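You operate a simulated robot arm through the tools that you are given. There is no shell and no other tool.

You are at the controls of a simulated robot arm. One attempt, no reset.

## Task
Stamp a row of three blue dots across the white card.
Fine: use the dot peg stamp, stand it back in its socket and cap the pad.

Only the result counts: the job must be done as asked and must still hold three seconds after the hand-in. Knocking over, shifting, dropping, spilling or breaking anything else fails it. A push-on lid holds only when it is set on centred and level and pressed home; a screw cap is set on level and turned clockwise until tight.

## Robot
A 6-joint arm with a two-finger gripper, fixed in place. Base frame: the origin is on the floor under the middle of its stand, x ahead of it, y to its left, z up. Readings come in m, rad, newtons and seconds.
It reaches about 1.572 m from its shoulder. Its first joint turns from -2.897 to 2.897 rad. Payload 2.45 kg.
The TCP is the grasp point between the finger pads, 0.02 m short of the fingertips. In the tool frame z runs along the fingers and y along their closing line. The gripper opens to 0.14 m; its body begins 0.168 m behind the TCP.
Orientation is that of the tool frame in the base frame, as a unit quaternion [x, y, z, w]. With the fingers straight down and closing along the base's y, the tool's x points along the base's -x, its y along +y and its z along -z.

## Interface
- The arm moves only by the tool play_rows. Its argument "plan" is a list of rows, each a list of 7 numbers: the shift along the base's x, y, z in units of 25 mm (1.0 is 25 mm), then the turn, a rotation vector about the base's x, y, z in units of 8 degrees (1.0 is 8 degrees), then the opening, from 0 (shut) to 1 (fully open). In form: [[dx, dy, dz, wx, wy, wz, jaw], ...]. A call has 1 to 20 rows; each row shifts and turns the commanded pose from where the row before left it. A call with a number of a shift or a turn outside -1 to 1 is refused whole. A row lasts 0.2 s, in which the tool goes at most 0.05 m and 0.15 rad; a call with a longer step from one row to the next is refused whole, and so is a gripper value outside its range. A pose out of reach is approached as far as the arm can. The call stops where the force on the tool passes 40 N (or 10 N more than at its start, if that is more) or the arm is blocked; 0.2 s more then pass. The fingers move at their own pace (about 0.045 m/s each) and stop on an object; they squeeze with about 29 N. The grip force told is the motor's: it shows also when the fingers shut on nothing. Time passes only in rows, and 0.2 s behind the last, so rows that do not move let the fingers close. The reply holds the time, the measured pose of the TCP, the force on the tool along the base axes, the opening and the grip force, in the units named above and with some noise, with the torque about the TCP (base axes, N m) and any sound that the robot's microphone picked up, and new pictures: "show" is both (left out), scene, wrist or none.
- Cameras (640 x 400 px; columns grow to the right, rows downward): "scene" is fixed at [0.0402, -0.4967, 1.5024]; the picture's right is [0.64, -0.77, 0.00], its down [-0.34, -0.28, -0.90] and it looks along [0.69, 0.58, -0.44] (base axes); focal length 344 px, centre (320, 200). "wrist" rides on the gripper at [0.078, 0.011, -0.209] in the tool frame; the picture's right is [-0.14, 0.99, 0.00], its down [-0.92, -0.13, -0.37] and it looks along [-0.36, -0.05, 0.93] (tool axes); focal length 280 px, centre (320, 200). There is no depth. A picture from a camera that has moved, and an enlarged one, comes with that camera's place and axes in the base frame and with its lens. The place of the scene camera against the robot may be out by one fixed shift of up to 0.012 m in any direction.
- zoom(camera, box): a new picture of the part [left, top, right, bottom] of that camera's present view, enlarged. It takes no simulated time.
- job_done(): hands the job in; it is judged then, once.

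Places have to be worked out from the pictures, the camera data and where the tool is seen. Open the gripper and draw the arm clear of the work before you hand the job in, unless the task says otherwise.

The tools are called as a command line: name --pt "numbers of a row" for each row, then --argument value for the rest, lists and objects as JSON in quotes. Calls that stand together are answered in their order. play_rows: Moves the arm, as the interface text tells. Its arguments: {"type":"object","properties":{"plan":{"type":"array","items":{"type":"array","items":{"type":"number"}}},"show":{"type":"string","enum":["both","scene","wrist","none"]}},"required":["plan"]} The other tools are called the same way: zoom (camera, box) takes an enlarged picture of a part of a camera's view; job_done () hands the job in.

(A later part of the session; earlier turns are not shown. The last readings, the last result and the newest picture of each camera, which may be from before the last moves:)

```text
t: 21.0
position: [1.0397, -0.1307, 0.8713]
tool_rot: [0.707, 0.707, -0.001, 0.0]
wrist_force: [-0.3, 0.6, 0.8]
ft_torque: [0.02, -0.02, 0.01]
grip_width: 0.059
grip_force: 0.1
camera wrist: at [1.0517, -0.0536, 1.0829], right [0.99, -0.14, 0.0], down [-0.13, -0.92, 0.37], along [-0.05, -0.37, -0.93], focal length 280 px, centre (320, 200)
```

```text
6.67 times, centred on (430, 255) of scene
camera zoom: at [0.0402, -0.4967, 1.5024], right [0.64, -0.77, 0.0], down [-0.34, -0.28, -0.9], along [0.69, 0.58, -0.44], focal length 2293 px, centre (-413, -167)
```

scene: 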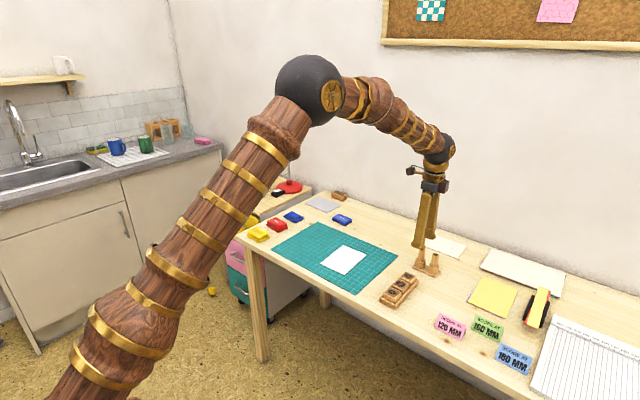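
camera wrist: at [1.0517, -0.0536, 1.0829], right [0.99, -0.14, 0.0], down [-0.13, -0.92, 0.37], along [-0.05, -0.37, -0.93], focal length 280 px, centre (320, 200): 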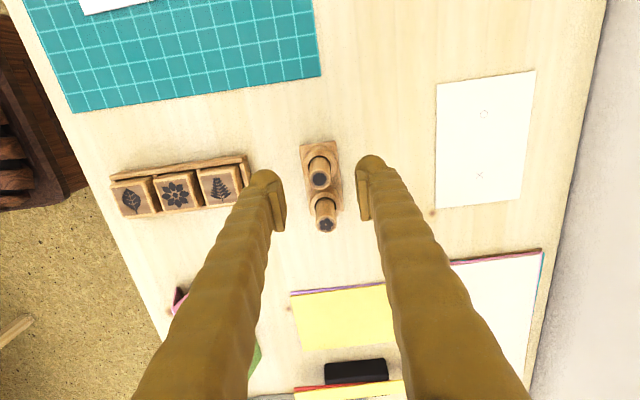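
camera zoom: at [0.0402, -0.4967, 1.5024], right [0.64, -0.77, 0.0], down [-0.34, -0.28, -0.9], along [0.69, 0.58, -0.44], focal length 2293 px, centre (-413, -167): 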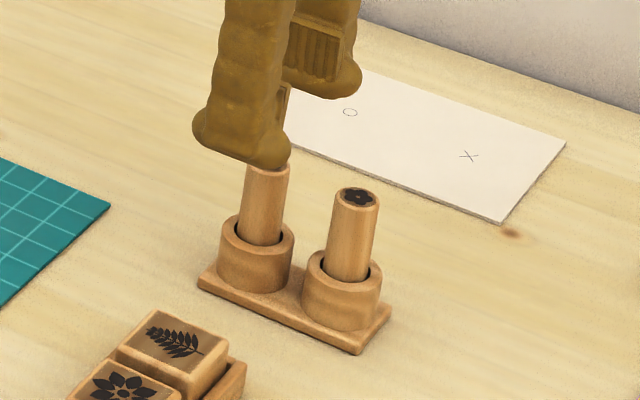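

The TCP is centred over the dot peg to within about 1 mm. I go down so the tips stay clear of the socket rim, and close on the peg.

play_rows --pt "0 0 -0.7 0 0 0 0.42" --pt "0 0 -0.7 0 0 0 0.42" --pt "0 0 -0.7 0 0 0 0.42" --pt "0 0 -0.37 0 0 0 0.42" --pt "0 0 0 0 0 0 0.42" --pt "0 0 0 0 0 0 0.05" --pt "0 0 0 0 0 0 0.05" --pt "0 0 0 0 0 0 0.05" --pt "0 0 0 0 0 0 0.05" --pt "0 0 0 0 0 0 0.05" --show "both"

zoom --camera "wrist" --box '[256, 120, 384, 200]'

zoom --camera "scene" --box '[398, 225, 462, 285]'

```text
t: 23.2
position: [1.0407, -0.1312, 0.8109]
tool_rot: [0.707, 0.707, 0.0, 0.0]
wrist_force: [-0.2, -1.0, -0.2]
ft_torque: [0.0, -0.01, 0.01]
grip_width: 0.0183
grip_force: 29.2
camera wrist: at [1.0516, -0.0543, 1.0215], right [0.99, -0.14, 0.0], down [-0.13, -0.92, 0.37], along [-0.05, -0.37, -0.93], focal length 280 px, centre (320, 200)
```

scene: 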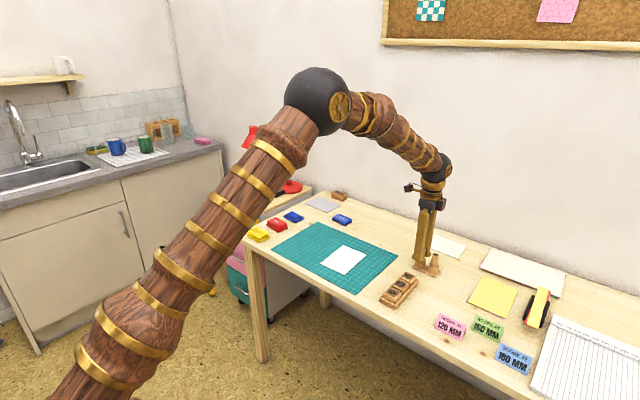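
wrist: 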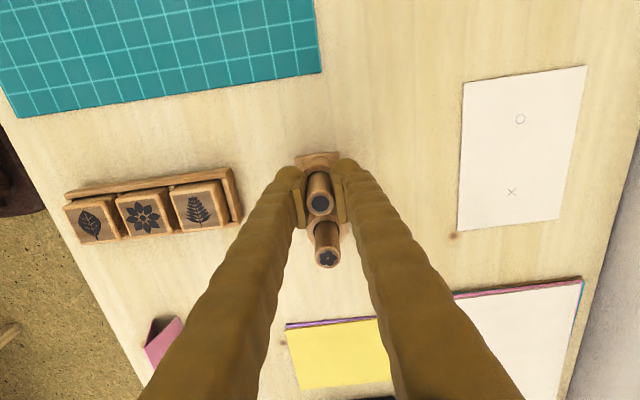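

```text
5.00 times, centred on (320, 160) of wrist
camera zoom: at [1.0516, -0.0543, 1.0215], right [0.99, -0.14, 0.0], down [-0.13, -0.92, 0.37], along [-0.05, -0.37, -0.93], focal length 1402 px, centre (320, 400)
```

zoom: 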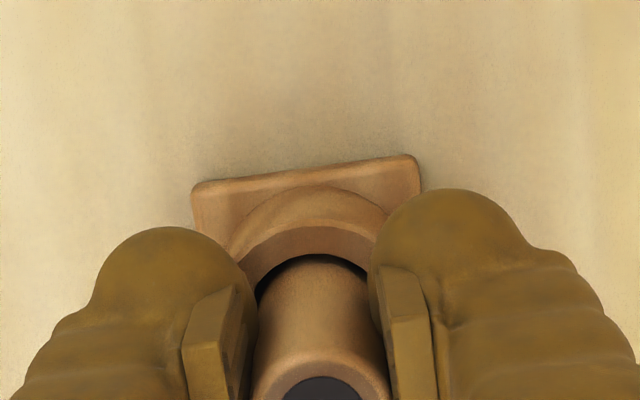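

```text
6.67 times, centred on (430, 255) of scene
camera zoom: at [0.0402, -0.4967, 1.5024], right [0.64, -0.77, 0.0], down [-0.34, -0.28, -0.9], along [0.69, 0.58, -0.44], focal length 2293 px, centre (-413, -167)
```

zoom: 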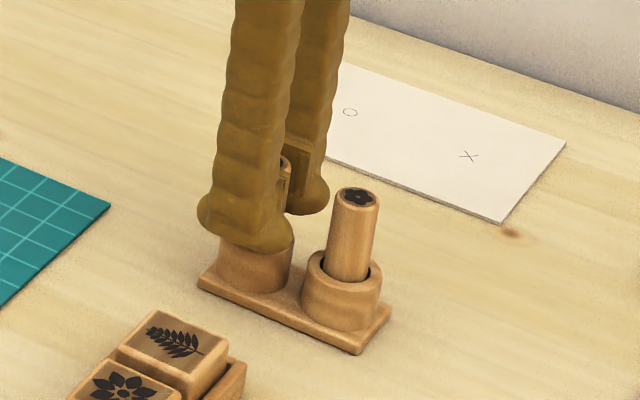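

The peg is gripped at 0.0183 m with 29 N. I lift straight up out of the socket and look.

play_rows --pt "0 0 0.2 0 0 0 0.05" --pt "0 0 0.4 0 0 0 0.05" --pt "0 0 0.6 0 0 0 0.05" --pt "0 0 0.8 0 0 0 0.05" --pt "0 0 0.8 0 0 0 0.05" --pt "0 0 0.8 0 0 0 0.05" --pt "0 0 0 0 0 0 0.05" --show "both"

zoom --camera "scene" --box '[398, 200, 462, 280]'

zoom --camera "wrist" --box '[256, 100, 384, 240]'

```text
t: 24.8
position: [1.0407, -0.1302, 0.9002]
tool_rot: [0.707, 0.707, 0.0, 0.0]
wrist_force: [0.2, -0.3, -0.7]
ft_torque: [-0.02, 0.02, -0.02]
grip_width: 0.0183
grip_force: 28.8
camera wrist: at [1.0518, -0.053, 1.1103], right [0.99, -0.14, 0.0], down [-0.13, -0.92, 0.37], along [-0.05, -0.37, -0.93], focal length 280 px, centre (320, 200)
```

scene: 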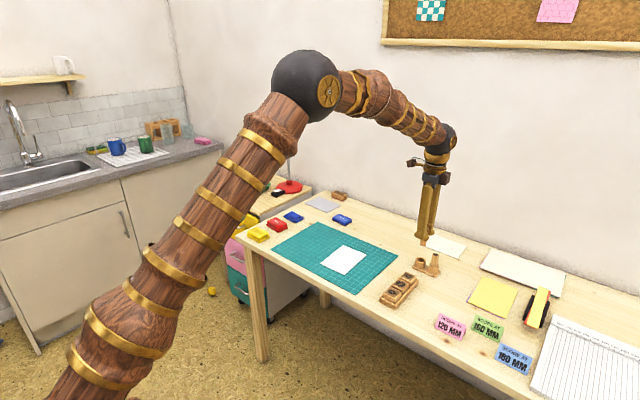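
wrist: 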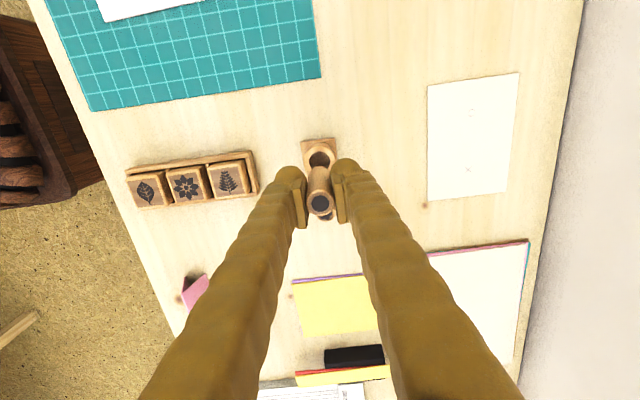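

```text
5.00 times, centred on (430, 240) of scene
camera zoom: at [0.0402, -0.4967, 1.5024], right [0.64, -0.77, 0.0], down [-0.34, -0.28, -0.9], along [0.69, 0.58, -0.44], focal length 1720 px, centre (-230, 0)
```

zoom: 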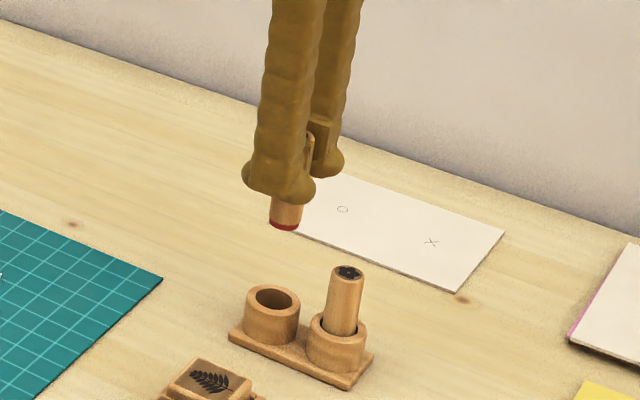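

```text
2.86 times, centred on (320, 170) of wrist
camera zoom: at [1.0518, -0.053, 1.1103], right [0.99, -0.14, 0.0], down [-0.13, -0.92, 0.37], along [-0.05, -0.37, -0.93], focal length 801 px, centre (320, 286)
```

zoom: 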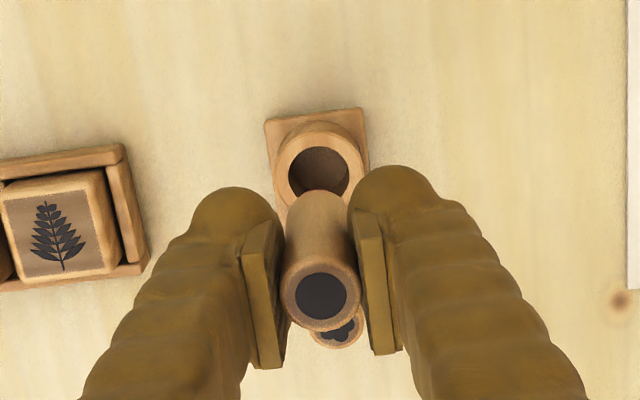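

The peg came out cleanly, with a red rubber face at its lower end about 47 mm below the TCP. I carry it at height to the blue pad, turning the tool back to yaw 0 on the way.

play_rows --pt "-0.0487 1 0 0 0 0.9375 0.05" --pt "-0.0487 1 0 0 0 0.9375 0.05" --pt "-0.0487 1 0 0 0 0.9375 0.05" --pt "-0.0487 1 0 0 0 0.9375 0.05" --pt "-0.0487 1 0 0 0 0.9375 0.05" --pt "-0.0487 1 0 0 0 0.9375 0.05" --pt "-0.0487 1 0 0 0 0.9375 0.05" --pt "-0.0487 1 0 0 0 0.9375 0.05" --pt "-0.0487 1 0 0 0 0.9375 0.05" --pt "-0.0487 1 0 0 0 0.9375 0.05" --pt "-0.0487 1 0 0 0 0.9375 0.05" --pt "-0.0487 1 0 0 0 0.9375 0.05" --pt "-0.0487 0.976 0 0 0 0 0.05" --pt "-0.0487 0.976 0 0 0 0 0.05" --pt "-0.0487 0.976 0 0 0 0 0.05" --pt "-0.0487 0.976 0 0 0 0 0.05" --pt "-0.0487 0.976 0 0 0 0 0.05" --pt "-0.0487 0.976 0 0 0 0 0.05" --show "both"

zoom --camera "scene" --box '[280, 130, 380, 230]'

```text
t: 28.6
position: [1.0182, 0.3143, 0.9]
tool_rot: [-0.001, 1.0, 0.0, 0.0]
wrist_force: [0.2, -0.1, -0.1]
ft_torque: [0.03, 0.02, -0.01]
grip_width: 0.0179
grip_force: 28.7
camera wrist: at [0.9408, 0.3253, 1.1104], right [0.14, 0.99, 0.0], down [0.92, -0.13, 0.37], along [0.36, -0.05, -0.93], focal length 280 px, centre (320, 200)
```

scene: 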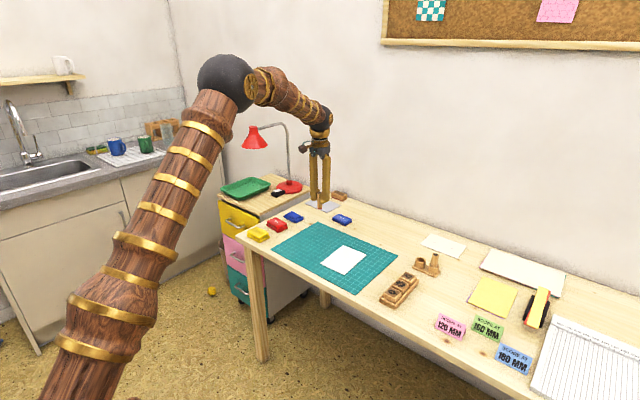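
wrist: 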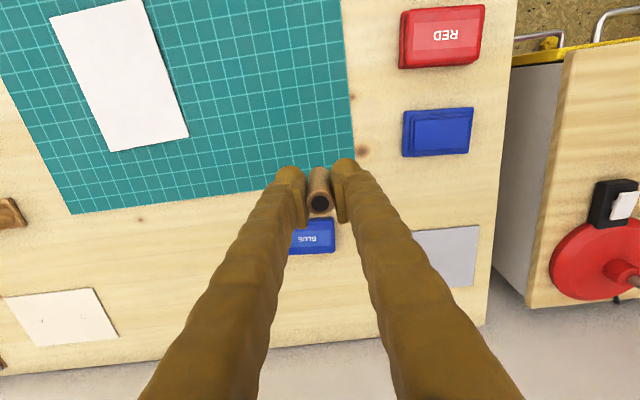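

```text
4.00 times, centred on (330, 180) of scene
camera zoom: at [0.0402, -0.4967, 1.5024], right [0.64, -0.77, 0.0], down [-0.34, -0.28, -0.9], along [0.69, 0.58, -0.44], focal length 1376 px, centre (280, 280)
```

zoom: 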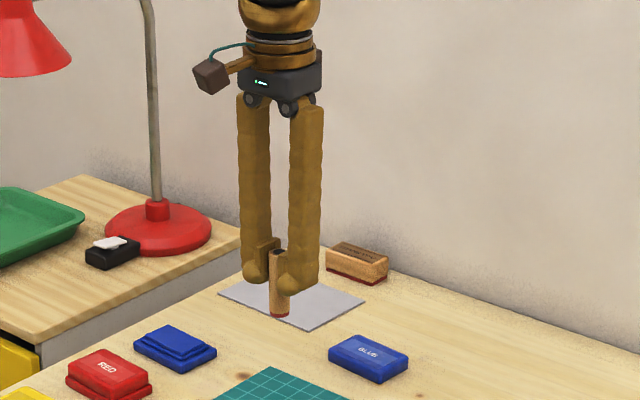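

The peg hangs vertically. From this view I zoom in on the card and the open pad to measure both exactly.

zoom --camera "wrist" --box '[40, 0, 200, 160]'

zoom --camera "wrist" --box '[390, 90, 486, 170]'

```text
2.50 times, centred on (120, 80) of wrist
camera zoom: at [0.9408, 0.3253, 1.1104], right [0.14, 0.99, 0.0], down [0.92, -0.13, 0.37], along [0.36, -0.05, -0.93], focal length 701 px, centre (820, 500)
```

zoom: 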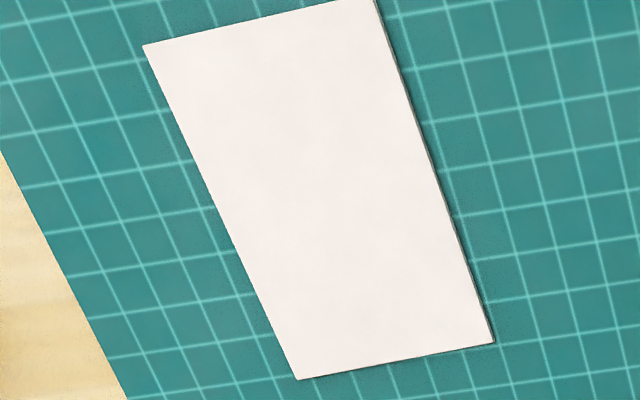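

```text
5.00 times, centred on (438, 130) of wrist
camera zoom: at [0.9408, 0.3253, 1.1104], right [0.14, 0.99, 0.0], down [0.92, -0.13, 0.37], along [0.36, -0.05, -0.93], focal length 1402 px, centre (-270, 550)
```

zoom: 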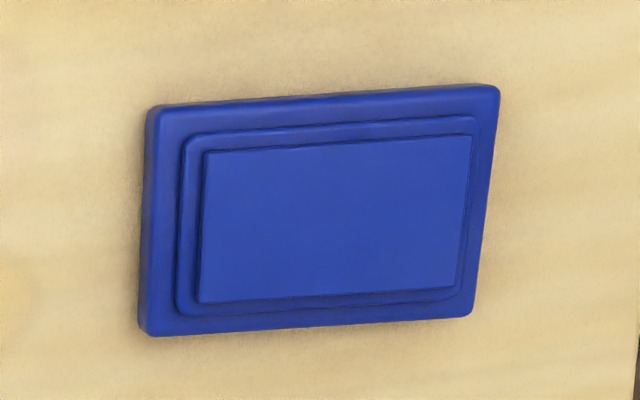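

The card centre is at about (0.902, 0.0985), turned about +2°, and the pad centre at (1.011, 0.4605). I move over the pad and down to just above it.

play_rows --pt "-0.0487 0.9767 0 0 0 0 0.05" --pt "-0.0487 0.9767 0 0 0 0 0.05" --pt "-0.0487 0.9767 0 0 0 0 0.05" --pt "-0.0487 0.9767 0 0 0 0 0.05" --pt "-0.0487 0.9767 0 0 0 0 0.05" --pt "-0.0487 0.9767 0 0 0 0 0.05" --pt "0 0 -1 0 0 0 0.05" --pt "0 0 -1 0 0 0 0.05" --pt "0 0 -0.6 0 0 0 0.05" --pt "0 0 0 0 0 0 0.05" --show "both"

zoom --camera "scene" --box '[262, 170, 326, 230]'

zoom --camera "wrist" --box '[256, 100, 384, 240]'

```text
t: 30.8
position: [1.0098, 0.4621, 0.8368]
tool_rot: [0.0, 1.0, 0.0, 0.0]
wrist_force: [0.0, -0.8, -0.7]
ft_torque: [0.04, 0.01, 0.02]
grip_width: 0.0185
grip_force: 28.8
camera wrist: at [0.9328, 0.4717, 1.0472], right [0.14, 0.99, 0.0], down [0.92, -0.13, 0.37], along [0.36, -0.05, -0.93], focal length 280 px, centre (320, 200)
```

scene: 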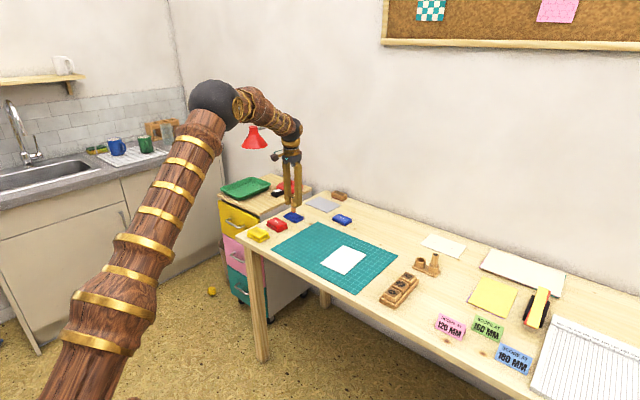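
wrist: 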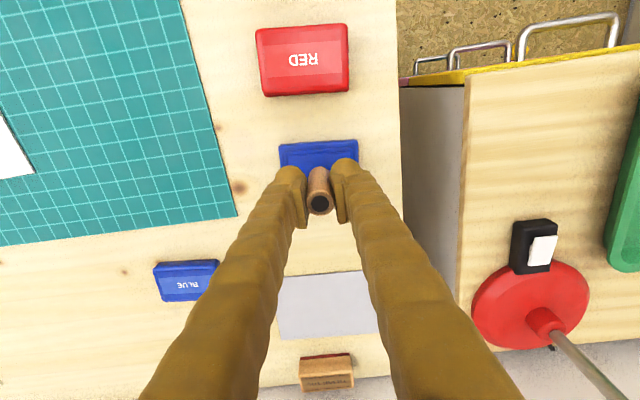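

```text
6.67 times, centred on (294, 200) of scene
camera zoom: at [0.0402, -0.4967, 1.5024], right [0.64, -0.77, 0.0], down [-0.34, -0.28, -0.9], along [0.69, 0.58, -0.44], focal length 2293 px, centre (493, 200)
```

zoom: 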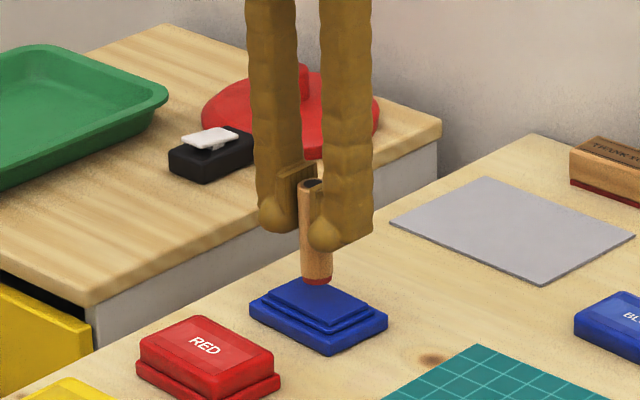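

```text
2.86 times, centred on (320, 170) of wrist
camera zoom: at [0.9328, 0.4717, 1.0472], right [0.14, 0.99, 0.0], down [0.92, -0.13, 0.37], along [0.36, -0.05, -0.93], focal length 801 px, centre (320, 286)
```

zoom: 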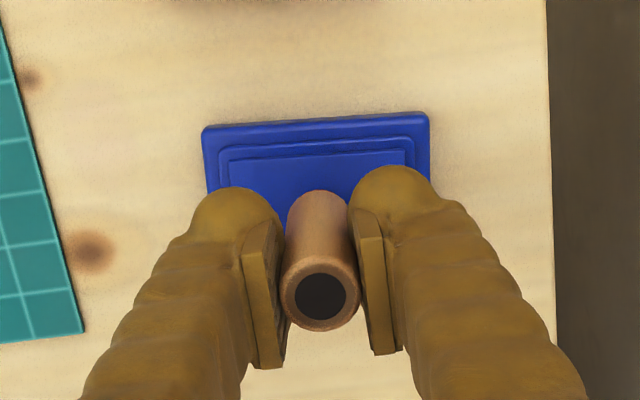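

The peg is centred over the pad with a gap of about 15 mm. I lower it most of that distance and then feel for contact.

play_rows --pt "0 0 -0.3 0 0 0 0.05" --pt "0 0 -0.1 0 0 0 0.05" --pt "0 0 -0.04 0 0 0 0.05" --pt "0 0 -0.04 0 0 0 0.05" --show "none"

zoom --camera "scene" --box '[270, 195, 318, 225]'

```text
t: 31.8
position: [1.0116, 0.4615, 0.8242]
tool_rot: [-0.001, 1.0, 0.0, 0.0]
wrist_force: [-0.5, 0.2, -0.9]
ft_torque: [-0.03, 0.01, 0.0]
grip_width: 0.0181
grip_force: 28.4
```

```text
13.33 times, centred on (294, 210) of scene
camera zoom: at [0.0402, -0.4967, 1.5024], right [0.64, -0.77, 0.0], down [-0.34, -0.28, -0.9], along [0.69, 0.58, -0.44], focal length 4587 px, centre (667, 67)
```

zoom: 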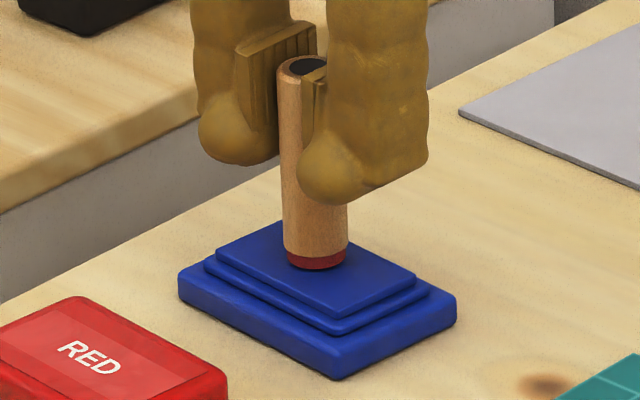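

Visually the face is almost on the ink, with no force yet. I go on in 1 mm steps.

play_rows --pt "0 0 -0.04 0 0 0 0.05" --pt "0 0 -0.04 0 0 0 0.05" --show "none"

```text
t: 32.4
position: [1.011, 0.4622, 0.8222]
tool_rot: [0.0, 1.0, 0.0, 0.0]
wrist_force: [1.6, 0.1, 4.4]
ft_torque: [-0.03, -0.02, 0.02]
grip_width: 0.0182
grip_force: 28.9
```

Contact: 4.4 N upward at z of about 0.8215. I press another half millimetre and hold to ink the face.

play_rows --pt "0 0 -0.02 0 0 0 0.05" --pt "0 0 0 0 0 0 0.05" --show "none"

```text
t: 33.0
position: [1.0109, 0.462, 0.8209]
tool_rot: [0.0, 1.0, -0.001, 0.0]
wrist_force: [0.7, -0.1, 12.8]
ft_torque: [0.01, -0.08, 0.02]
grip_width: 0.018
grip_force: 28.8
```

The press reached 12.8 N. I lift off and look at the face and the pad.

play_rows --pt "0 0 0.2 0 0 0 0.05" --pt "0 0 0.6 0 0 0 0.05" --pt "0 0 1 0 0 0 0.05" --pt "0 0 1 0 0 0 0.05" --pt "0 0 0.38 0 0 0 0.05" --show "both"

zoom --camera "scene" --box '[262, 170, 326, 230]'

```text
t: 34.2
position: [1.0107, 0.4604, 0.8981]
tool_rot: [0.0, 1.0, -0.001, 0.0]
wrist_force: [0.2, -0.3, -0.9]
ft_torque: [-0.02, 0.0, 0.03]
grip_width: 0.0184
grip_force: 29.3
camera wrist: at [0.9327, 0.4709, 1.1106], right [0.14, 0.99, 0.0], down [0.92, -0.13, 0.37], along [0.36, -0.05, -0.93], focal length 280 px, centre (320, 200)
```

scene: 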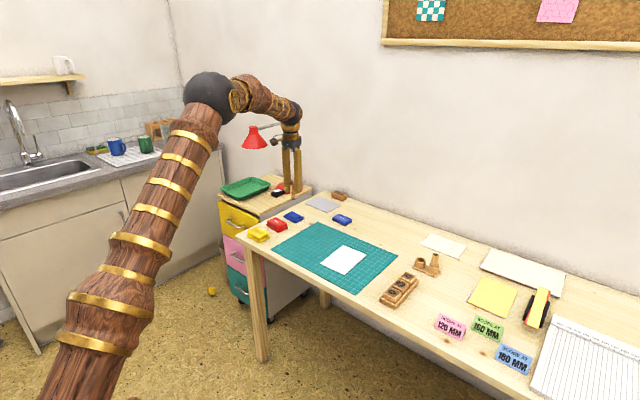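
wrist: 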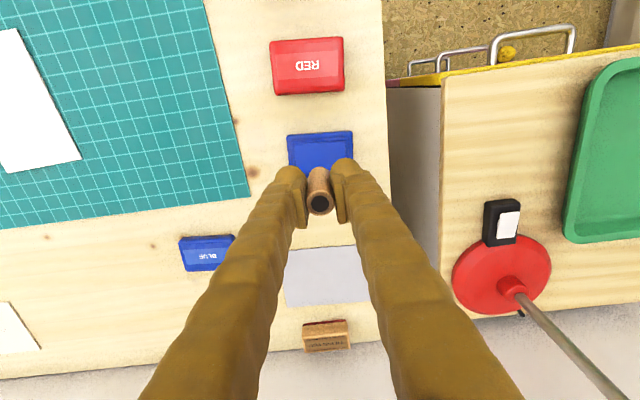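

```text
6.67 times, centred on (294, 200) of scene
camera zoom: at [0.0402, -0.4967, 1.5024], right [0.64, -0.77, 0.0], down [-0.34, -0.28, -0.9], along [0.69, 0.58, -0.44], focal length 2293 px, centre (493, 200)
```

zoom: 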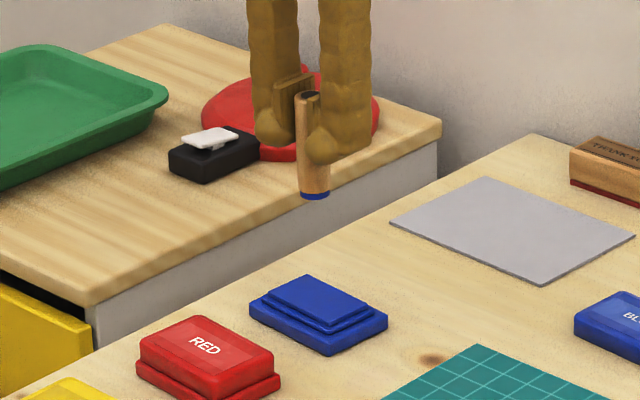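

The rubber's rim is now blue, so the face is inked. I carry it over the card to the first dot place (0.9005, 0.1305), which is 32 mm left of the card centre along its short axis, and come down to about 2 cm above.

play_rows --pt "-0.3146 -0.9429 0 0 0 0 0.05" --pt "-0.3146 -0.9429 0 0 0 0 0.05" --pt "-0.3146 -0.9429 0 0 0 0 0.05" --pt "-0.3146 -0.9429 0 0 0 0 0.05" --pt "-0.3146 -0.9429 0 0 0 0 0.05" --pt "-0.3146 -0.9429 0 0 0 0 0.05" --pt "-0.3146 -0.9429 0 0 0 0 0.05" --pt "-0.3146 -0.9429 0 0 0 0 0.05" --pt "-0.3146 -0.9429 0 0 0 0 0.05" --pt "-0.3146 -0.9429 0 0 0 0 0.05" --pt "-0.3146 -0.9429 0 0 0 0 0.05" --pt "-0.3146 -0.9429 0 0 0 0 0.05" --pt "-0.3146 -0.9429 0 0 0 0 0.05" --pt "-0.3146 -0.9429 0 0 0 0 0.05" --pt "0 0 -0.8 0 0 0 0.05" --pt "0 0 -0.8 0 0 0 0.05" --pt "0 0 -0.8 0 0 0 0.05" --pt "0 0 -0.8 0 0 0 0.05" --pt "0 0 0 0 0 0 0.05" --show "both"

zoom --camera "scene" --box '[306, 200, 386, 280]'

zoom --camera "wrist" --box '[200, 60, 440, 210]'

```text
t: 38.2
position: [0.9011, 0.1303, 0.8196]
tool_rot: [0.0, 1.0, 0.0, -0.001]
wrist_force: [0.2, 0.2, -0.8]
ft_torque: [0.01, -0.01, 0.01]
grip_width: 0.0183
grip_force: 29.0
camera wrist: at [0.8232, 0.1405, 1.0303], right [0.14, 0.99, 0.0], down [0.92, -0.13, 0.37], along [0.36, -0.05, -0.93], focal length 280 px, centre (320, 200)
```

scene: 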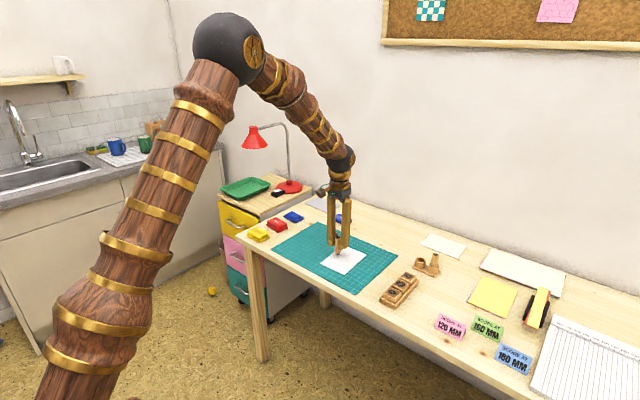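
wrist: 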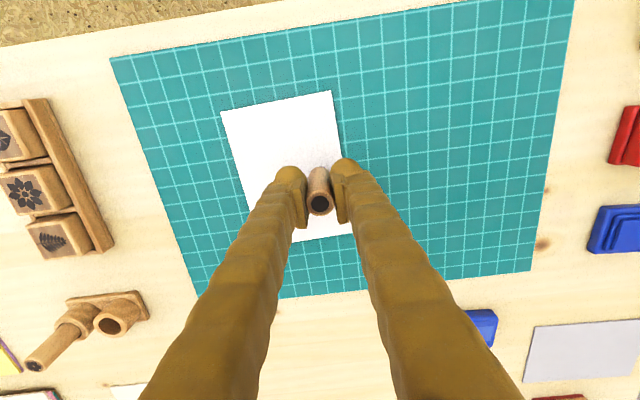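

```text
5.00 times, centred on (346, 240) of scene
camera zoom: at [0.0402, -0.4967, 1.5024], right [0.64, -0.77, 0.0], down [-0.34, -0.28, -0.9], along [0.69, 0.58, -0.44], focal length 1720 px, centre (190, 0)
```

zoom: 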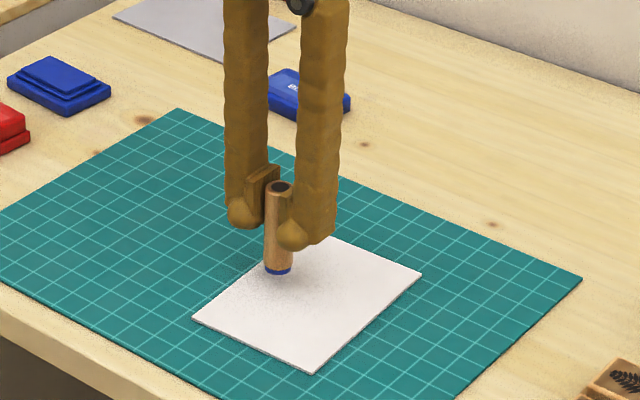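

```text
2.67 times, centred on (320, 135) of wrist
camera zoom: at [0.8232, 0.1405, 1.0303], right [0.14, 0.99, 0.0], down [0.92, -0.13, 0.37], along [0.36, -0.05, -0.93], focal length 748 px, centre (320, 373)
```

zoom: 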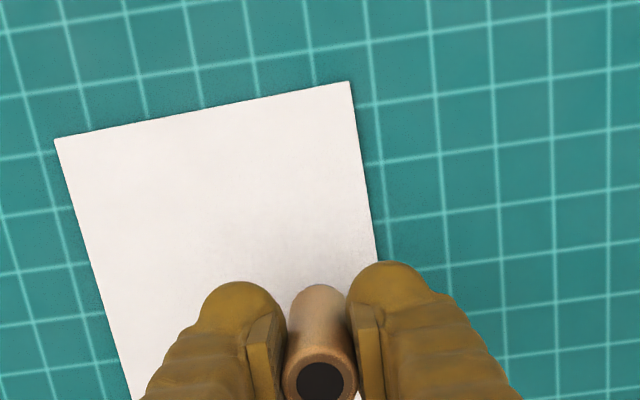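

The card's corners here agree with my earlier estimate. I lower towards the card, first 12 mm and then in fine steps.

play_rows --pt "0 0 -0.3 0 0 0 0.05" --pt "0 0 -0.12 0 0 0 0.05" --pt "0 0 -0.06 0 0 0 0.05" --show "none"

zoom --camera "scene" --box '[320, 230, 376, 265]'

```text
t: 39.0
position: [0.9006, 0.1315, 0.8075]
tool_rot: [0.0, 1.0, 0.0, 0.0]
wrist_force: [0.0, -0.3, 0.0]
ft_torque: [-0.01, 0.0, 0.01]
grip_width: 0.0179
grip_force: 28.7
```

```text
11.43 times, centred on (348, 248) of scene
camera zoom: at [0.0402, -0.4967, 1.5024], right [0.64, -0.77, 0.0], down [-0.34, -0.28, -0.9], along [0.69, 0.58, -0.44], focal length 3932 px, centre (0, -343)
```

zoom: 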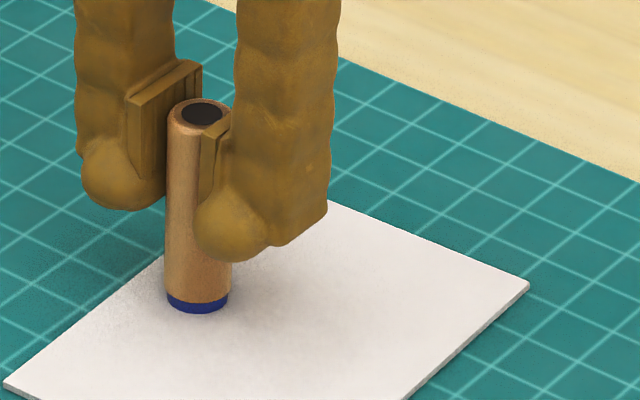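

Still no contact at 0.808 and a gap of several millimetres is visible. I go on down 3 mm.

play_rows --pt "0 0 -0.06 0 0 0 0.05" --pt "0 0 -0.06 0 0 0 0.05" --show "none"

zoom --camera "scene" --box '[320, 230, 376, 265]'

```text
t: 39.6
position: [0.9007, 0.132, 0.8056]
tool_rot: [0.0, 1.0, 0.0, 0.001]
wrist_force: [0.8, 0.0, 23.2]
ft_torque: [-0.01, -0.02, 0.02]
grip_width: 0.0183
grip_force: 29.2
```

```text
11.43 times, centred on (348, 248) of scene
camera zoom: at [0.0402, -0.4967, 1.5024], right [0.64, -0.77, 0.0], down [-0.34, -0.28, -0.9], along [0.69, 0.58, -0.44], focal length 3932 px, centre (0, -343)
```

zoom: 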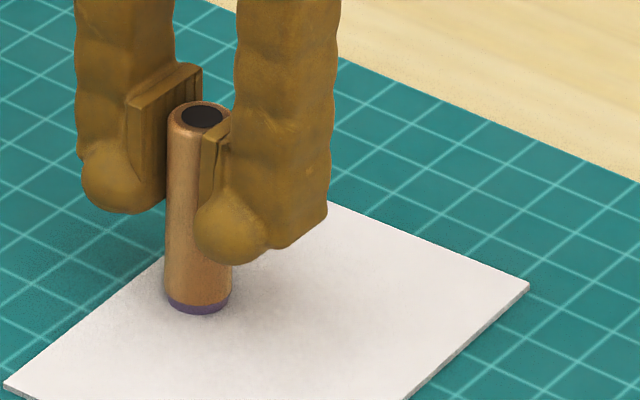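

Contact at 23 N, and the rubber's rim turned paler, so ink was transferred. I lift straight up and look at the print.

play_rows --pt "0 0 0.1 0 0 0 0.05" --pt "0 0 0.6 0 0 0 0.05" --pt "0 0 1 0 0 0 0.05" --pt "0 0 1 0 0 0 0.05" --pt "0 0 1.1 0 0 0 0.05" --show "none"

```text
refused: 1.1 is not a number from -1 to 1
```

The call was refused because 1.1 is outside the allowed range, so nothing moved. I lift again with values in range.

play_rows --pt "0 0 0.1 0 0 0 0.05" --pt "0 0 0.7 0 0 0 0.05" --pt "0 0 1 0 0 0 0.05" --pt "0 0 1 0 0 0 0.05" --pt "0 0 1 0 0 0 0.05" --show "both"

zoom --camera "scene" --box '[306, 200, 386, 280]'

zoom --camera "wrist" --box '[200, 60, 440, 210]'

```text
t: 40.8
position: [0.8986, 0.1312, 0.9011]
tool_rot: [0.001, 1.0, 0.001, -0.002]
wrist_force: [-0.1, 0.6, -0.9]
ft_torque: [0.0, -0.01, -0.01]
grip_width: 0.018
grip_force: 29.1
camera wrist: at [0.822, 0.1418, 1.1124], right [0.14, 0.99, 0.0], down [0.92, -0.13, 0.37], along [0.36, -0.05, -0.93], focal length 280 px, centre (320, 200)
```

scene: 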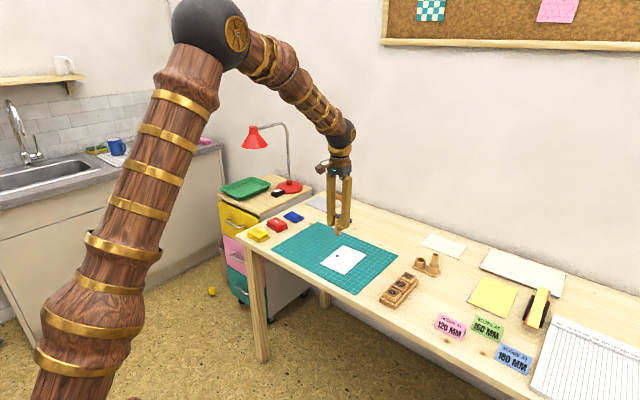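
wrist: 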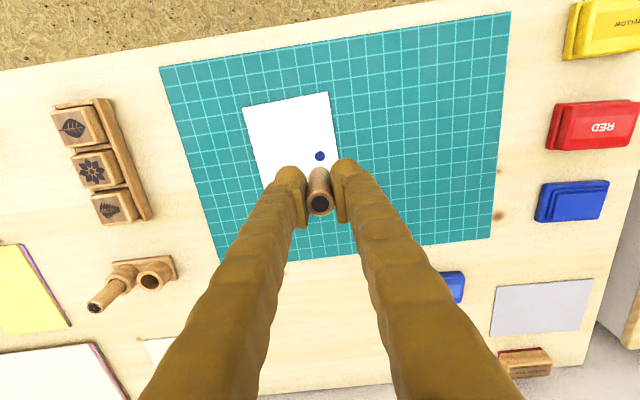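

```text
5.00 times, centred on (346, 240) of scene
camera zoom: at [0.0402, -0.4967, 1.5024], right [0.64, -0.77, 0.0], down [-0.34, -0.28, -0.9], along [0.69, 0.58, -0.44], focal length 1720 px, centre (190, 0)
```

zoom: 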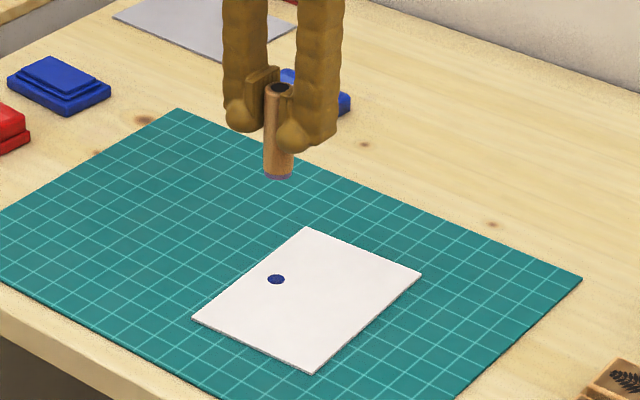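

```text
2.67 times, centred on (320, 135) of wrist
camera zoom: at [0.822, 0.1418, 1.1124], right [0.14, 0.99, 0.0], down [0.92, -0.13, 0.37], along [0.36, -0.05, -0.93], focal length 748 px, centre (320, 373)
```

zoom: 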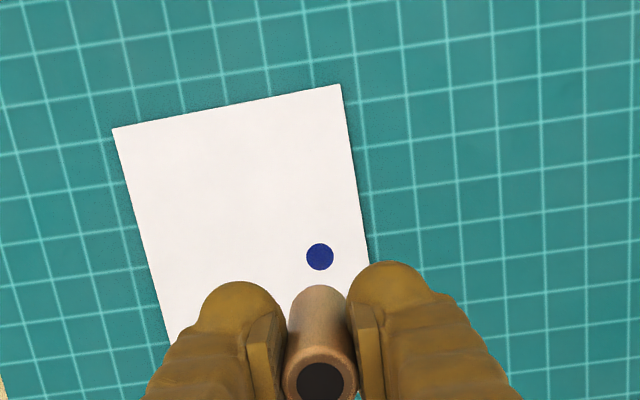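

The first dot is solid blue, about 13 mm across, and the card hasn't moved. The rubber looks paler now, so I zoom in on it to decide about re-inking.

zoom --camera "scene" --box '[330, 215, 362, 260]'

```text
8.89 times, centred on (346, 238) of scene
camera zoom: at [0.0402, -0.4967, 1.5024], right [0.64, -0.77, 0.0], down [-0.34, -0.28, -0.9], along [0.69, 0.58, -0.44], focal length 3058 px, centre (89, -133)
```

zoom: 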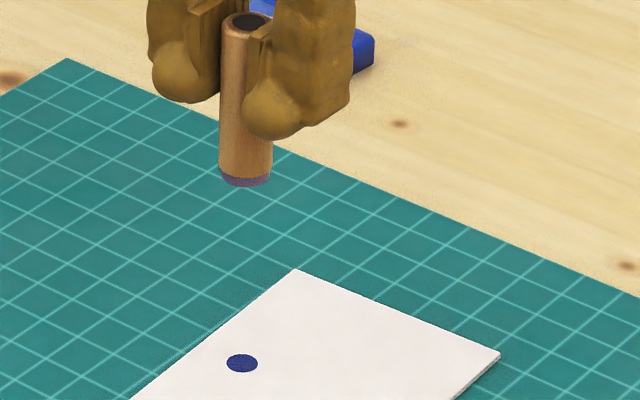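

The rim is a dull purple, so the ink is mostly spent, and I'll re-ink for each dot. I go back over the pad centre and come down to near contact.

play_rows --pt "0.3146 0.9429 0 0 0 0 0.05" --pt "0.3146 0.9429 0 0 0 0 0.05" --pt "0.3146 0.9429 0 0 0 0 0.05" --pt "0.3146 0.9429 0 0 0 0 0.05" --pt "0.3146 0.9429 0 0 0 0 0.05" --pt "0.3146 0.9429 0 0 0 0 0.05" --pt "0.3146 0.9429 0 0 0 0 0.05" --pt "0.3146 0.9429 0 0 0 0 0.05" --pt "0.3146 0.9429 0 0 0 0 0.05" --pt "0.3146 0.9429 0 0 0 0 0.05" --pt "0.3146 0.9429 0 0 0 0 0.05" --pt "0.3146 0.9429 0 0 0 0 0.05" --pt "0.3146 0.9429 0 0 0 0 0.05" --pt "0.3146 0.9429 0 0 0 0 0.05" --pt "0 0 0 0 0 0 0.05" --pt "0 0 -1 0 0 0 0.05" --pt "0 0 -1 0 0 0 0.05" --pt "0 0 -0.7 0 0 0 0.05" --pt "0 0 -0.3 0 0 0 0.05" --pt "0 0 -0.1 0 0 0 0.05" --show "none"

zoom --camera "scene" --box '[270, 195, 318, 225]'

```text
t: 45.0
position: [1.0101, 0.462, 0.8237]
tool_rot: [0.001, 1.0, 0.001, 0.0]
wrist_force: [-1.0, 0.7, 0.0]
ft_torque: [0.01, -0.02, -0.01]
grip_width: 0.0182
grip_force: 29.1
```

```text
13.33 times, centred on (294, 210) of scene
camera zoom: at [0.0402, -0.4967, 1.5024], right [0.64, -0.77, 0.0], down [-0.34, -0.28, -0.9], along [0.69, 0.58, -0.44], focal length 4587 px, centre (667, 67)
```

zoom: 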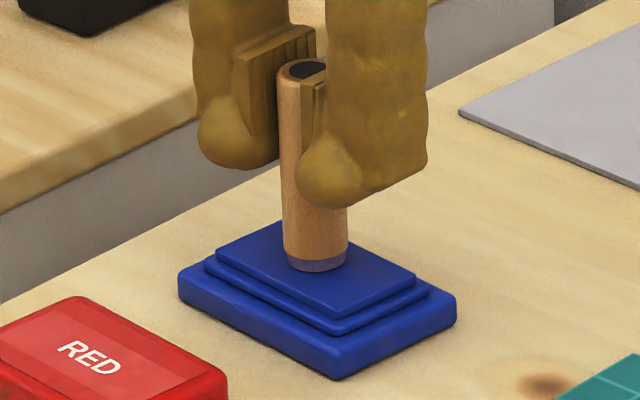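

The face hangs just above the ink at z of about 0.8226. I press down the last 2 mm and read the force.

play_rows --pt "0 0 -0.04 0 0 0 0.05" --pt "0 0 -0.04 0 0 0 0.05" --pt "0 0 0 0 0 0 0.05" --show "none"

zoom --camera "scene" --box '[270, 195, 318, 225]'

```text
t: 45.8
position: [1.011, 0.4616, 0.8214]
tool_rot: [0.0, 1.0, 0.001, 0.001]
wrist_force: [0.1, -0.2, 10.6]
ft_torque: [0.02, -0.01, -0.04]
grip_width: 0.0183
grip_force: 28.8
```

```text
13.33 times, centred on (294, 210) of scene
camera zoom: at [0.0402, -0.4967, 1.5024], right [0.64, -0.77, 0.0], down [-0.34, -0.28, -0.9], along [0.69, 0.58, -0.44], focal length 4587 px, centre (667, 67)
```

zoom: 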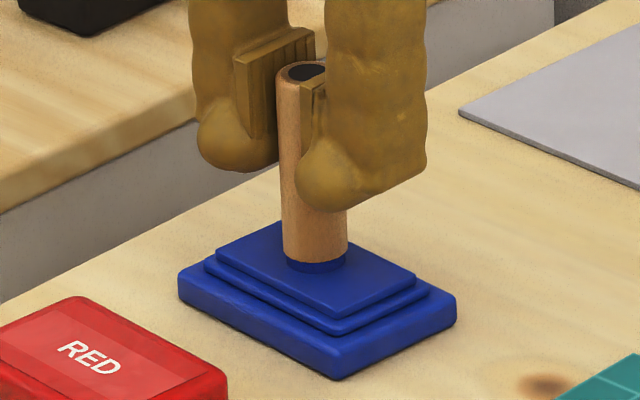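

The rim is blue again (10.6 N). I lift and carry it to the middle dot place (0.9017, 0.0985).

play_rows --pt "0 0 0.2 0 0 0 0.05" --pt "0 0 1 0 0 0 0.05" --pt "0 0 1 0 0 0 0.05" --pt "0 0 0.98 0 0 0 0.05" --pt "-0.2904 -0.9653 0 0 0 0 0.05" --pt "-0.2904 -0.9653 0 0 0 0 0.05" --pt "-0.2904 -0.9653 0 0 0 0 0.05" --pt "-0.2904 -0.9653 0 0 0 0 0.05" --pt "-0.2904 -0.9653 0 0 0 0 0.05" --pt "-0.2904 -0.9653 0 0 0 0 0.05" --pt "-0.2904 -0.9653 0 0 0 0 0.05" --pt "-0.2904 -0.9653 0 0 0 0 0.05" --pt "-0.2904 -0.9653 0 0 0 0 0.05" --pt "-0.2904 -0.9653 0 0 0 0 0.05" --pt "-0.2904 -0.9653 0 0 0 0 0.05" --pt "-0.2904 -0.9653 0 0 0 0 0.05" --pt "-0.2904 -0.9653 0 0 0 0 0.05" --pt "-0.2904 -0.9653 0 0 0 0 0.05" --pt "-0.2904 -0.9653 0 0 0 0 0.05" --pt "0 0 0 0 0 0 0.05" --show "wrist"

zoom --camera "wrist" --box '[200, 60, 440, 210]'

zoom --camera "scene" --box '[306, 200, 386, 280]'

```text
t: 50.0
position: [0.901, 0.0999, 0.8993]
tool_rot: [0.0, 1.0, -0.001, 0.0]
wrist_force: [-0.1, -0.3, 0.0]
ft_torque: [0.01, -0.01, -0.01]
grip_width: 0.0181
grip_force: 29.4
camera wrist: at [0.824, 0.1098, 1.1102], right [0.14, 0.99, 0.0], down [0.92, -0.13, 0.37], along [0.37, -0.05, -0.93], focal length 280 px, centre (320, 200)
```

wrist: 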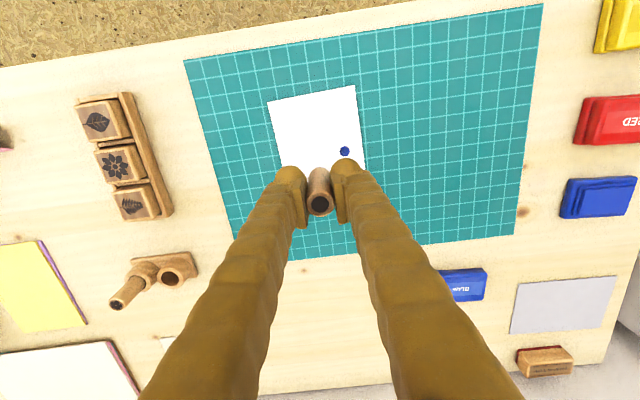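

```text
2.67 times, centred on (320, 135) of wrist
camera zoom: at [0.824, 0.1098, 1.1102], right [0.14, 0.99, 0.0], down [0.92, -0.13, 0.37], along [0.37, -0.05, -0.93], focal length 748 px, centre (320, 373)
```

zoom: 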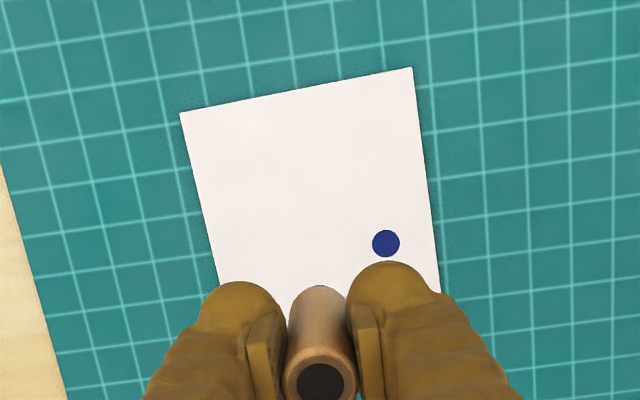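

```text
5.00 times, centred on (346, 240) of scene
camera zoom: at [0.0402, -0.4967, 1.5024], right [0.64, -0.77, 0.0], down [-0.34, -0.28, -0.9], along [0.69, 0.58, -0.44], focal length 1720 px, centre (190, 0)
```

zoom: 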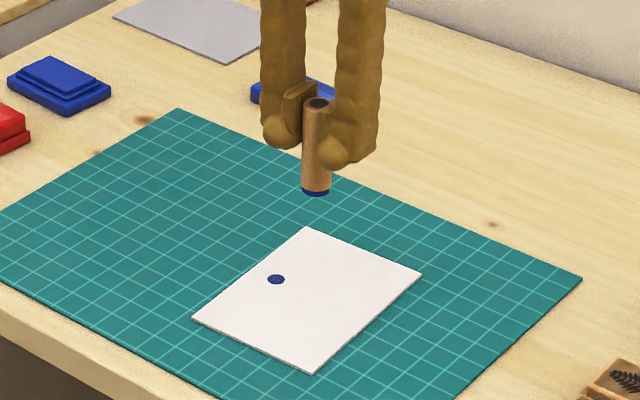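

The first dot is 32 mm to the left, as meant. I lower the peg to the card at the middle place, pressing to just under the earlier depth.

play_rows --pt "0 0 -1 0 0 0 0.05" --pt "0 0 -1 0 0 0 0.05" --pt "0 0 -1 0 0 0 0.05" --pt "0 0 -0.5 0 0 0 0.05" --pt "0 0 -0.16 0 0 0 0.05" --pt "0 0 -0.08 0 0 0 0.05" --pt "0 0 -0.04 0 0 0 0.05" --pt "0 0 0 0 0 0 0.05" --show "none"

zoom --camera "scene" --box '[320, 230, 376, 265]'

```text
t: 51.8
position: [0.9021, 0.1013, 0.8072]
tool_rot: [0.0, 1.0, 0.0, 0.001]
wrist_force: [1.2, -1.0, 21.0]
ft_torque: [0.0, -0.06, -0.06]
grip_width: 0.018
grip_force: 29.0
```

```text
11.43 times, centred on (348, 248) of scene
camera zoom: at [0.0402, -0.4967, 1.5024], right [0.64, -0.77, 0.0], down [-0.34, -0.28, -0.9], along [0.69, 0.58, -0.44], focal length 3932 px, centre (0, -343)
```

zoom: 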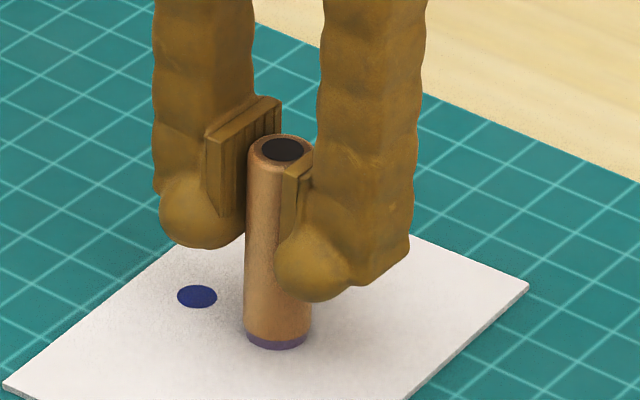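

The second print was pressed at 21 N and the rim has paled again. I lift and return over the pad to re-ink.

play_rows --pt "0 0 0.1 0 0 0 0.05" --pt "0 0 0.68 0 0 0 0.05" --pt "0 0 1 0 0 0 0.05" --pt "0 0 1 0 0 0 0.05" --pt "0 0 1 0 0 0 0.05" --pt "0.2904 0.9653 0 0 0 0 0.05" --pt "0.2904 0.9653 0 0 0 0 0.05" --pt "0.2904 0.9653 0 0 0 0 0.05" --pt "0.2904 0.9653 0 0 0 0 0.05" --pt "0.2904 0.9653 0 0 0 0 0.05" --pt "0.2904 0.9653 0 0 0 0 0.05" --pt "0.2904 0.9653 0 0 0 0 0.05" --pt "0.2904 0.9653 0 0 0 0 0.05" --pt "0.2904 0.9653 0 0 0 0 0.05" --pt "0.2904 0.9653 0 0 0 0 0.05" --pt "0.2904 0.9653 0 0 0 0 0.05" --pt "0.2904 0.9653 0 0 0 0 0.05" --pt "0.2904 0.9653 0 0 0 0 0.05" --pt "0.2904 0.9653 0 0 0 0 0.05" --pt "0.2904 0.9653 0 0 0 0 0.05" --show "wrist"

zoom --camera "scene" --box '[306, 220, 386, 280]'

```text
t: 56.0
position: [1.0105, 0.461, 0.9012]
tool_rot: [0.001, 1.0, 0.0, 0.0]
wrist_force: [0.3, -0.5, 0.5]
ft_torque: [0.01, 0.01, -0.02]
grip_width: 0.0181
grip_force: 29.3
camera wrist: at [0.9326, 0.4714, 1.1118], right [0.14, 0.99, 0.0], down [0.92, -0.13, 0.37], along [0.36, -0.05, -0.93], focal length 280 px, centre (320, 200)
```

wrist: 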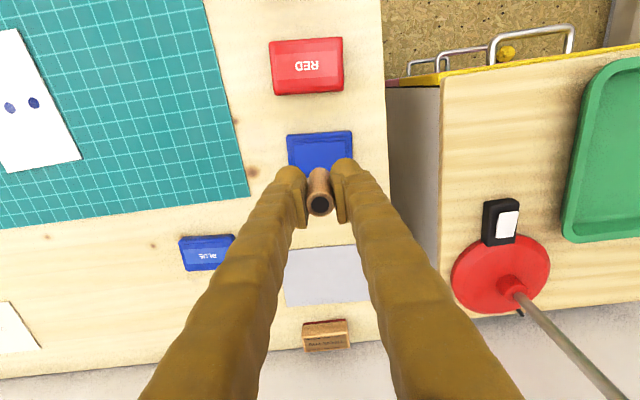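

```text
6.67 times, centred on (346, 250) of scene
camera zoom: at [0.0402, -0.4967, 1.5024], right [0.64, -0.77, 0.0], down [-0.34, -0.28, -0.9], along [0.69, 0.58, -0.44], focal length 2293 px, centre (147, -133)
```

zoom: 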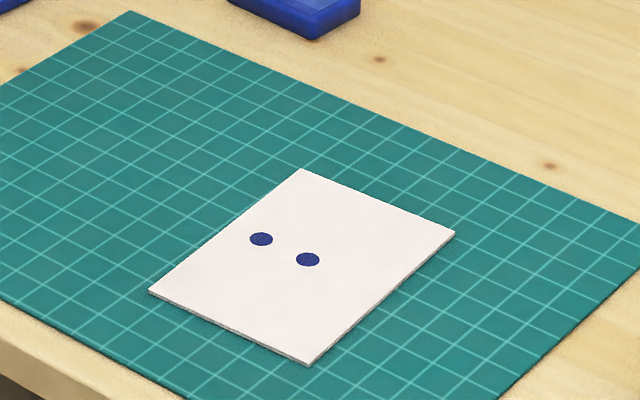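

Two even dots are on the card; the middle one is on its centre. I re-ink with the same press as before.

play_rows --pt "0 0 0 0 0 0 0.05" --pt "0 0 -1 0 0 0 0.05" --pt "0 0 -1 0 0 0 0.05" --pt "0 0 -0.7 0 0 0 0.05" --pt "0 0 -0.3 0 0 0 0.05" --pt "0 0 -0.1 0 0 0 0.05" --pt "0 0 -0.04 0 0 0 0.05" --pt "0 0 -0.04 0 0 0 0.05" --pt "0 0 0 0 0 0 0.05" --show "none"

zoom --camera "scene" --box '[270, 195, 318, 225]'

```text
t: 58.0
position: [1.0104, 0.4626, 0.8214]
tool_rot: [0.0, 1.0, 0.0, 0.0]
wrist_force: [0.3, -0.1, 3.6]
ft_torque: [-0.02, 0.0, 0.04]
grip_width: 0.018
grip_force: 28.6
```

```text
13.33 times, centred on (294, 210) of scene
camera zoom: at [0.0402, -0.4967, 1.5024], right [0.64, -0.77, 0.0], down [-0.34, -0.28, -0.9], along [0.69, 0.58, -0.44], focal length 4587 px, centre (667, 67)
```

zoom: 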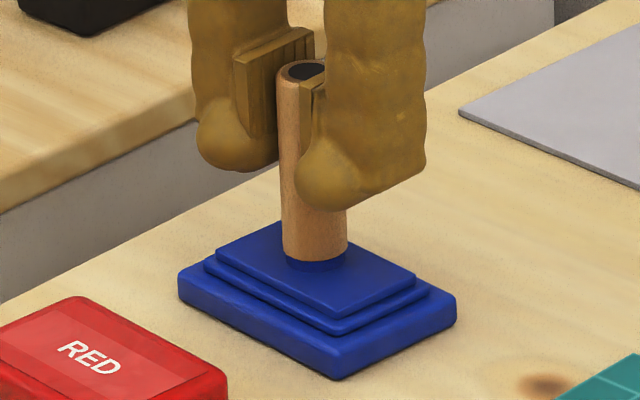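

The force is only 3.6 N this time, though the rim is blue. I press another half millimetre to match the earlier inking.

play_rows --pt "0 0 -0.024 0 0 0 0.05" --pt "0 0 0 0 0 0 0.05" --show "none"

```text
t: 58.6
position: [1.0104, 0.4626, 0.8207]
tool_rot: [0.0, 1.0, 0.0, 0.0]
wrist_force: [-0.3, -0.8, 15.2]
ft_torque: [-0.02, 0.04, 0.0]
grip_width: 0.0182
grip_force: 29.2
```

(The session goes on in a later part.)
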